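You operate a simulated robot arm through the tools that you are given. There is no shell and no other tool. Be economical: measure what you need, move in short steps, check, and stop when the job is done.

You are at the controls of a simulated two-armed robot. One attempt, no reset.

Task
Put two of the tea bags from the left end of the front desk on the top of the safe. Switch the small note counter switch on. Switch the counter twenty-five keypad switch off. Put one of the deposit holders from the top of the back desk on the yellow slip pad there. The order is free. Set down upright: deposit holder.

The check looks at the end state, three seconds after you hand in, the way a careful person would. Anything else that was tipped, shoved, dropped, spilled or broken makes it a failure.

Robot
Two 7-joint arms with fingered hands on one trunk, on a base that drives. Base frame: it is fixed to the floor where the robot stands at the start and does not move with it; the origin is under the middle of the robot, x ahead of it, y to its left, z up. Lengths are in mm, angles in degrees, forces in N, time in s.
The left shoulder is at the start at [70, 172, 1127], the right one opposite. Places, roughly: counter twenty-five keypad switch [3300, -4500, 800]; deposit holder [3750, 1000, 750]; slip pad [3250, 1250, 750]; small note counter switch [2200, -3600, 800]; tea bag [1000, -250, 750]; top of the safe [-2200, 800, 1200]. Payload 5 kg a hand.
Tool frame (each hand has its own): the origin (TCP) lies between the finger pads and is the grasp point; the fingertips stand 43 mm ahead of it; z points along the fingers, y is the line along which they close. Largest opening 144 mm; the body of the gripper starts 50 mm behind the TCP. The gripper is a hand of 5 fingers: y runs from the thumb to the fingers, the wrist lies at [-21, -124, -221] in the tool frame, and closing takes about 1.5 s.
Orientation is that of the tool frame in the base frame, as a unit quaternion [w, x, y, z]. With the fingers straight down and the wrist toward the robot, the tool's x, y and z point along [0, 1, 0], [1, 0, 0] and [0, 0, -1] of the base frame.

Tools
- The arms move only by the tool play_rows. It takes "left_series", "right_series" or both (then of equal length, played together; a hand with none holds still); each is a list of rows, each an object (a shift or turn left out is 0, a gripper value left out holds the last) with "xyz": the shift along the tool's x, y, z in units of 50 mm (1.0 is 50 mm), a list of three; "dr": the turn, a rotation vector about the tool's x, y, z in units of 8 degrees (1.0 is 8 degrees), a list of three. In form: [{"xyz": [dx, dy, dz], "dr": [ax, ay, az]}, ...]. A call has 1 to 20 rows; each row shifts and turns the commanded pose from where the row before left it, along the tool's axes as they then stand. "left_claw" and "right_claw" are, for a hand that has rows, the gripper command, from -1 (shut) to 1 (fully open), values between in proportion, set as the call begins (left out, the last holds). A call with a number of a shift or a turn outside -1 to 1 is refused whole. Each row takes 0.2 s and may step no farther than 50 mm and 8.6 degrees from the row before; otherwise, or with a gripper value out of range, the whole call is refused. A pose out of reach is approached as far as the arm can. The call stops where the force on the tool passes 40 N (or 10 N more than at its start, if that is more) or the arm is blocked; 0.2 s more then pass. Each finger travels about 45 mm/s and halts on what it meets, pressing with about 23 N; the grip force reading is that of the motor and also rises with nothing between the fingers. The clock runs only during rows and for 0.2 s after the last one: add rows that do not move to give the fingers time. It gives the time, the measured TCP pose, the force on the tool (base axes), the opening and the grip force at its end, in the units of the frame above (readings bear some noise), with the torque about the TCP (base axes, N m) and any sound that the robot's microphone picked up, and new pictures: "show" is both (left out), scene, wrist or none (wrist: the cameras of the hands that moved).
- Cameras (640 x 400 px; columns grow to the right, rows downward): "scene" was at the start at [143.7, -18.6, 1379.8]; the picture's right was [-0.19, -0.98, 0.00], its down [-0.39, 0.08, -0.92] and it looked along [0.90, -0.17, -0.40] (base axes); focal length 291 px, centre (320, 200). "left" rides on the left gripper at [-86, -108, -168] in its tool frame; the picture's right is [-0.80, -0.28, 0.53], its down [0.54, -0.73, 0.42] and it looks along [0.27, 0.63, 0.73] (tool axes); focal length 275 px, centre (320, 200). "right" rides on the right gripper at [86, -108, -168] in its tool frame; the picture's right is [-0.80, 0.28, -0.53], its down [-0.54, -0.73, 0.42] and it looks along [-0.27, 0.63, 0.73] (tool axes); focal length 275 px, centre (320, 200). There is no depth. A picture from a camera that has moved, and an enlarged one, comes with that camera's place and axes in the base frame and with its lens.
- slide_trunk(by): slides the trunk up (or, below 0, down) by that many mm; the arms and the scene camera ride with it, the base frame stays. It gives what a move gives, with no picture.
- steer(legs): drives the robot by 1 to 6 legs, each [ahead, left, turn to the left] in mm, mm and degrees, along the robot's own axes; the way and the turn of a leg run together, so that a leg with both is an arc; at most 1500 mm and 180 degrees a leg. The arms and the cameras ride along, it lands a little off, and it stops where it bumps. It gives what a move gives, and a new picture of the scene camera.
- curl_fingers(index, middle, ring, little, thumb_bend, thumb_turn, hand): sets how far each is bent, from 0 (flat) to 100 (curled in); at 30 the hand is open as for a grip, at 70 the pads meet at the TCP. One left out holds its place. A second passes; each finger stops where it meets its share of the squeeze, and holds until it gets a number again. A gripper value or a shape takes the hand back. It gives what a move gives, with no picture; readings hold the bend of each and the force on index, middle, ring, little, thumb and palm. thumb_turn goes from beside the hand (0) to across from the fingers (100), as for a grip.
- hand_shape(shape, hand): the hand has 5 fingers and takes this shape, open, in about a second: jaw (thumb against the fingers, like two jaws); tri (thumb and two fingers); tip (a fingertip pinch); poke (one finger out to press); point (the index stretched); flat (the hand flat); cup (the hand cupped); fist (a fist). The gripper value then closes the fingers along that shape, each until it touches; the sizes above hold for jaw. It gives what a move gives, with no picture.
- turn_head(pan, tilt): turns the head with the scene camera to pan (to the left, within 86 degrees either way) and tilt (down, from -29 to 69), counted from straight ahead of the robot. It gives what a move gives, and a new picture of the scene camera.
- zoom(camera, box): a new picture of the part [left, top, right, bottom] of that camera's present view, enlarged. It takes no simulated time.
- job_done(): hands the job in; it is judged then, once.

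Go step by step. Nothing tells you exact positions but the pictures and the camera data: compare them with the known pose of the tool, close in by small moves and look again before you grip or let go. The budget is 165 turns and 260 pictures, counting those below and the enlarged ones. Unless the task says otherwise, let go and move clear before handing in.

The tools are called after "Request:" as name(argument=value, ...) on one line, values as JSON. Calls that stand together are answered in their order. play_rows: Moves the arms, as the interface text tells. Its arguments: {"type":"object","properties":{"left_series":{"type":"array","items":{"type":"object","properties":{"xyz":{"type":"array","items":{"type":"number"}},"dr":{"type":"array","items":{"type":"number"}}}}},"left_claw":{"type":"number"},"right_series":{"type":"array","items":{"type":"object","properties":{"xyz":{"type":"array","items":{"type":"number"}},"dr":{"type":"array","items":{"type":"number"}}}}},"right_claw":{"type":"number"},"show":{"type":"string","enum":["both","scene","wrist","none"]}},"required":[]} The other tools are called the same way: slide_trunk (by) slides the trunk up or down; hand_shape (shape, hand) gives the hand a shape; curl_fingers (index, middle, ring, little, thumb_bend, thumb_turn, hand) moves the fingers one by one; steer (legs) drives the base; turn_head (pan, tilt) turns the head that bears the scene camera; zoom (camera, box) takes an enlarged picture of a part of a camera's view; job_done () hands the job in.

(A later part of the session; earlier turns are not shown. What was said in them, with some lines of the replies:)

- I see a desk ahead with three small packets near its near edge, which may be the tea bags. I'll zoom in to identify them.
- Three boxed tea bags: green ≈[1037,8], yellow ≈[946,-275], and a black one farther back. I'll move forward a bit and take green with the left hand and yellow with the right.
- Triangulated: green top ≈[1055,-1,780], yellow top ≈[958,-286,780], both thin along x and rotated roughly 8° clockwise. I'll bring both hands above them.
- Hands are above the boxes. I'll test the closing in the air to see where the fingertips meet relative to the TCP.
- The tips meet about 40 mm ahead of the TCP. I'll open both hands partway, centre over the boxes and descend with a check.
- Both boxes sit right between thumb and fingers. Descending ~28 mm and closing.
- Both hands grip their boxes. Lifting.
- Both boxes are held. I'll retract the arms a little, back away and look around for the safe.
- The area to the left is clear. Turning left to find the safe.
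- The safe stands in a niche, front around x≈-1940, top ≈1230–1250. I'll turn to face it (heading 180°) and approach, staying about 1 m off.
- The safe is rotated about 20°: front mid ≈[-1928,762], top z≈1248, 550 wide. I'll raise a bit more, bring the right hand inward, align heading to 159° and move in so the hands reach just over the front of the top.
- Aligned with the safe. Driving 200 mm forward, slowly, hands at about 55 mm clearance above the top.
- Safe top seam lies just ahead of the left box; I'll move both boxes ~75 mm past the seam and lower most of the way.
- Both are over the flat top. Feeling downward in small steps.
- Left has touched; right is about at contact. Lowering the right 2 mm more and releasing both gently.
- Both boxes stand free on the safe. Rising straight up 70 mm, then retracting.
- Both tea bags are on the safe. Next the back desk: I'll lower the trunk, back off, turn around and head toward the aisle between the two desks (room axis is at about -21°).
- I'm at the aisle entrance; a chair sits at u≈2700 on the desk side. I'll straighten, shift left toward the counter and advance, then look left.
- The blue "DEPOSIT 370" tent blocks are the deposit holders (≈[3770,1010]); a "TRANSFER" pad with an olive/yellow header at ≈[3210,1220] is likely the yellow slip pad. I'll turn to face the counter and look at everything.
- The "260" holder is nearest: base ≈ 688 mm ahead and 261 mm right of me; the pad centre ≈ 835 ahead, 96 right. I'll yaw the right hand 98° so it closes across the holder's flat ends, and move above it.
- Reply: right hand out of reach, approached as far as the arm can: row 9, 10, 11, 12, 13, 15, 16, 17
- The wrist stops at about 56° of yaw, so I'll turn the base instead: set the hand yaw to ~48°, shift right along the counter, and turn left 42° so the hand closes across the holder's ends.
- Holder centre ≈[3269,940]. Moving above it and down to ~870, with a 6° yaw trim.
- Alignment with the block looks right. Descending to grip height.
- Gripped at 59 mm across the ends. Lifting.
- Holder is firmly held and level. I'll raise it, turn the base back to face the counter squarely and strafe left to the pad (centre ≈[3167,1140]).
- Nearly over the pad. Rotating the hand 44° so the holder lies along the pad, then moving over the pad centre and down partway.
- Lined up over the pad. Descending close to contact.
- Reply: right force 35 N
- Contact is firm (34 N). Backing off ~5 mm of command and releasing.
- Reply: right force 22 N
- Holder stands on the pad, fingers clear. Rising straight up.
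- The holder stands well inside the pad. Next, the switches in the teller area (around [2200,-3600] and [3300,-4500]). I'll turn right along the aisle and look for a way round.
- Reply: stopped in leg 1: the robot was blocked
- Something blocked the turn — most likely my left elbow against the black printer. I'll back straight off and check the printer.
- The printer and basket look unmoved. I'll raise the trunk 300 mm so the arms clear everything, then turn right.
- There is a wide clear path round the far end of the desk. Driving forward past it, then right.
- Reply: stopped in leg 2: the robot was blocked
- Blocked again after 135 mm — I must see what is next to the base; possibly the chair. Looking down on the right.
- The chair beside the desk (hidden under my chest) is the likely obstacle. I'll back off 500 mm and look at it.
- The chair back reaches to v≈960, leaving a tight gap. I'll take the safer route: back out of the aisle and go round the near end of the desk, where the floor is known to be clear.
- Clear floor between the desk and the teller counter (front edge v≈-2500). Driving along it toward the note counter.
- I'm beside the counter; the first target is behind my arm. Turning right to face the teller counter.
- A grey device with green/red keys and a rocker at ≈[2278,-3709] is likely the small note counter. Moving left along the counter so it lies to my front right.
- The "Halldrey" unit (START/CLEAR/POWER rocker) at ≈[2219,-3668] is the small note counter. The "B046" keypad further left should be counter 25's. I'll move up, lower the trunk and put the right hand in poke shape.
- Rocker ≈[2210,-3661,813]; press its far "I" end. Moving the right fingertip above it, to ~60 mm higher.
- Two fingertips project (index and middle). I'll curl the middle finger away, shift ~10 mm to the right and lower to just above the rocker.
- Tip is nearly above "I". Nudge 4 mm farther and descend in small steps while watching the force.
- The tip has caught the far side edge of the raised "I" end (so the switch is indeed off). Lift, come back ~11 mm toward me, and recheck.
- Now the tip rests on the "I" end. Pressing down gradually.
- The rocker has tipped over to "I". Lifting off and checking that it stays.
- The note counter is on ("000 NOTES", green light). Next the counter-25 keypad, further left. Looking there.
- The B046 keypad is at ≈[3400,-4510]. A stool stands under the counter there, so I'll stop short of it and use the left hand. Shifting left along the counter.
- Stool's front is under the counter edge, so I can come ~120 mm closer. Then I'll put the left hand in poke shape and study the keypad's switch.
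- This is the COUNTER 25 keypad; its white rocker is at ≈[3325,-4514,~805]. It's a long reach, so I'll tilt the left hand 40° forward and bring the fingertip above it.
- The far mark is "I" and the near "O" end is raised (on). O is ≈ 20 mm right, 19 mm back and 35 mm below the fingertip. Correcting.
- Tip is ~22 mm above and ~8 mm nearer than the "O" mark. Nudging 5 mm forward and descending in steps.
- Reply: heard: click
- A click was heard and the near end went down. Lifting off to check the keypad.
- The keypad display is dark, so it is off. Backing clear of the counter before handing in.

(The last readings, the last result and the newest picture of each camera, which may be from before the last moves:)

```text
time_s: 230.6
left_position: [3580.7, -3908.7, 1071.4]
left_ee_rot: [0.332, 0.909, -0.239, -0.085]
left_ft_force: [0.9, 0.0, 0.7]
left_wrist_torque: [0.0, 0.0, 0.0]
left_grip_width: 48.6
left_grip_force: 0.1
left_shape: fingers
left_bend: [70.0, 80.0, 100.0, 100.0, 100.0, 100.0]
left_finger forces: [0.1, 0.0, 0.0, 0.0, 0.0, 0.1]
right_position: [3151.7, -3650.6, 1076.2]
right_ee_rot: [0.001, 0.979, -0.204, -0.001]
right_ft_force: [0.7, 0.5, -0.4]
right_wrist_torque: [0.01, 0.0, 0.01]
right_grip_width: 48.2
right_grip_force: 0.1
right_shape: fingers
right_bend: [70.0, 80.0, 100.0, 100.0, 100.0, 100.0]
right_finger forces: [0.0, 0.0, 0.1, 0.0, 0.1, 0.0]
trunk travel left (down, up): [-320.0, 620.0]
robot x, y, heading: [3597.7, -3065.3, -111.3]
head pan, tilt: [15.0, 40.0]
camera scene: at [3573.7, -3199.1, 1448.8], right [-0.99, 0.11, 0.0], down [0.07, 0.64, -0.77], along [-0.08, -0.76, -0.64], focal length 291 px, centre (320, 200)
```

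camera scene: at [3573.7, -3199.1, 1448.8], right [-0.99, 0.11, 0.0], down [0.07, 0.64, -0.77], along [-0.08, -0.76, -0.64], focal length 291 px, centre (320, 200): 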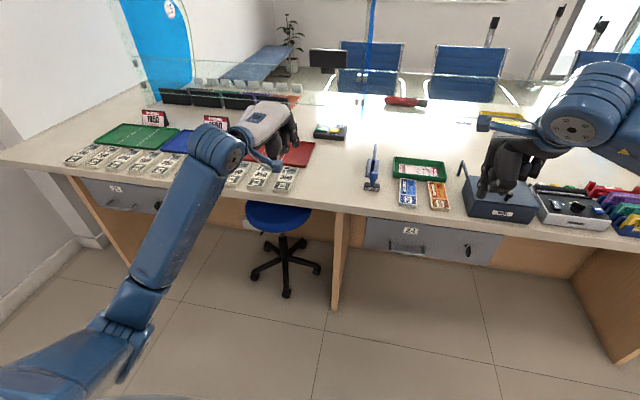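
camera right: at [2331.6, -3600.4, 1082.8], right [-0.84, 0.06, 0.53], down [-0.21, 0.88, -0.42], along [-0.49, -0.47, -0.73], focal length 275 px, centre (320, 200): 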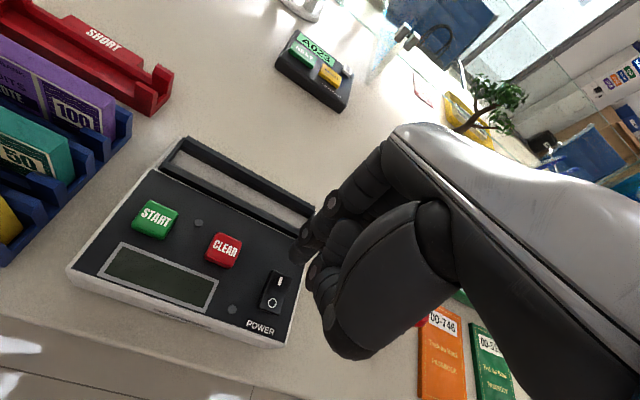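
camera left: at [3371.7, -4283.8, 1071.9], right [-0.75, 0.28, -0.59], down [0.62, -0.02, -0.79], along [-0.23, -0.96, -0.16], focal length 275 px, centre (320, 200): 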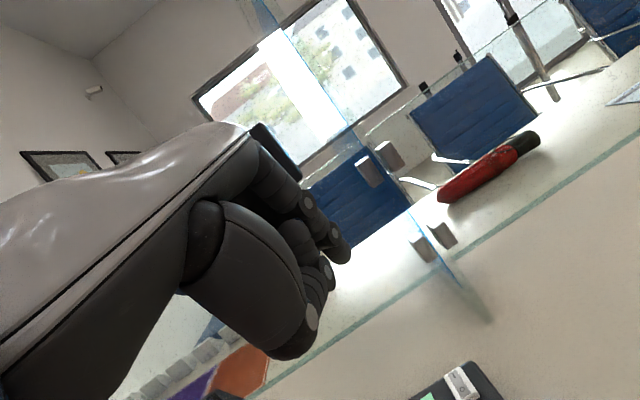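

All four parts of the job are finished and the robot is clear, so I'm handing in.

Request:
job_done()

```text
The job is handed in.
```

I finished all four parts and handed the job in, but the base bumped into something twice along the way.

- **Tea bags:** the green and yellow (jasmine) boxes are standing on top of the safe.
- **Small note counter:** it is on. The display reads "000 NOTES" and the green light is lit.
- **Counter 25 keypad:** it is off and its display is dark.
- **Deposit holder:** the "260" holder stands upright on the yellow TRANSFER slip pad.

**Bumps:** both happened near the back desk, and I backed off each time.
- **First bump:** it was probably my left elbow against the black printer. The printer and the red basket beside it looked unmoved afterwards.
- **Second bump:** it was probably the base against the office chair. I did not confirm that the chair stayed exactly where it was.
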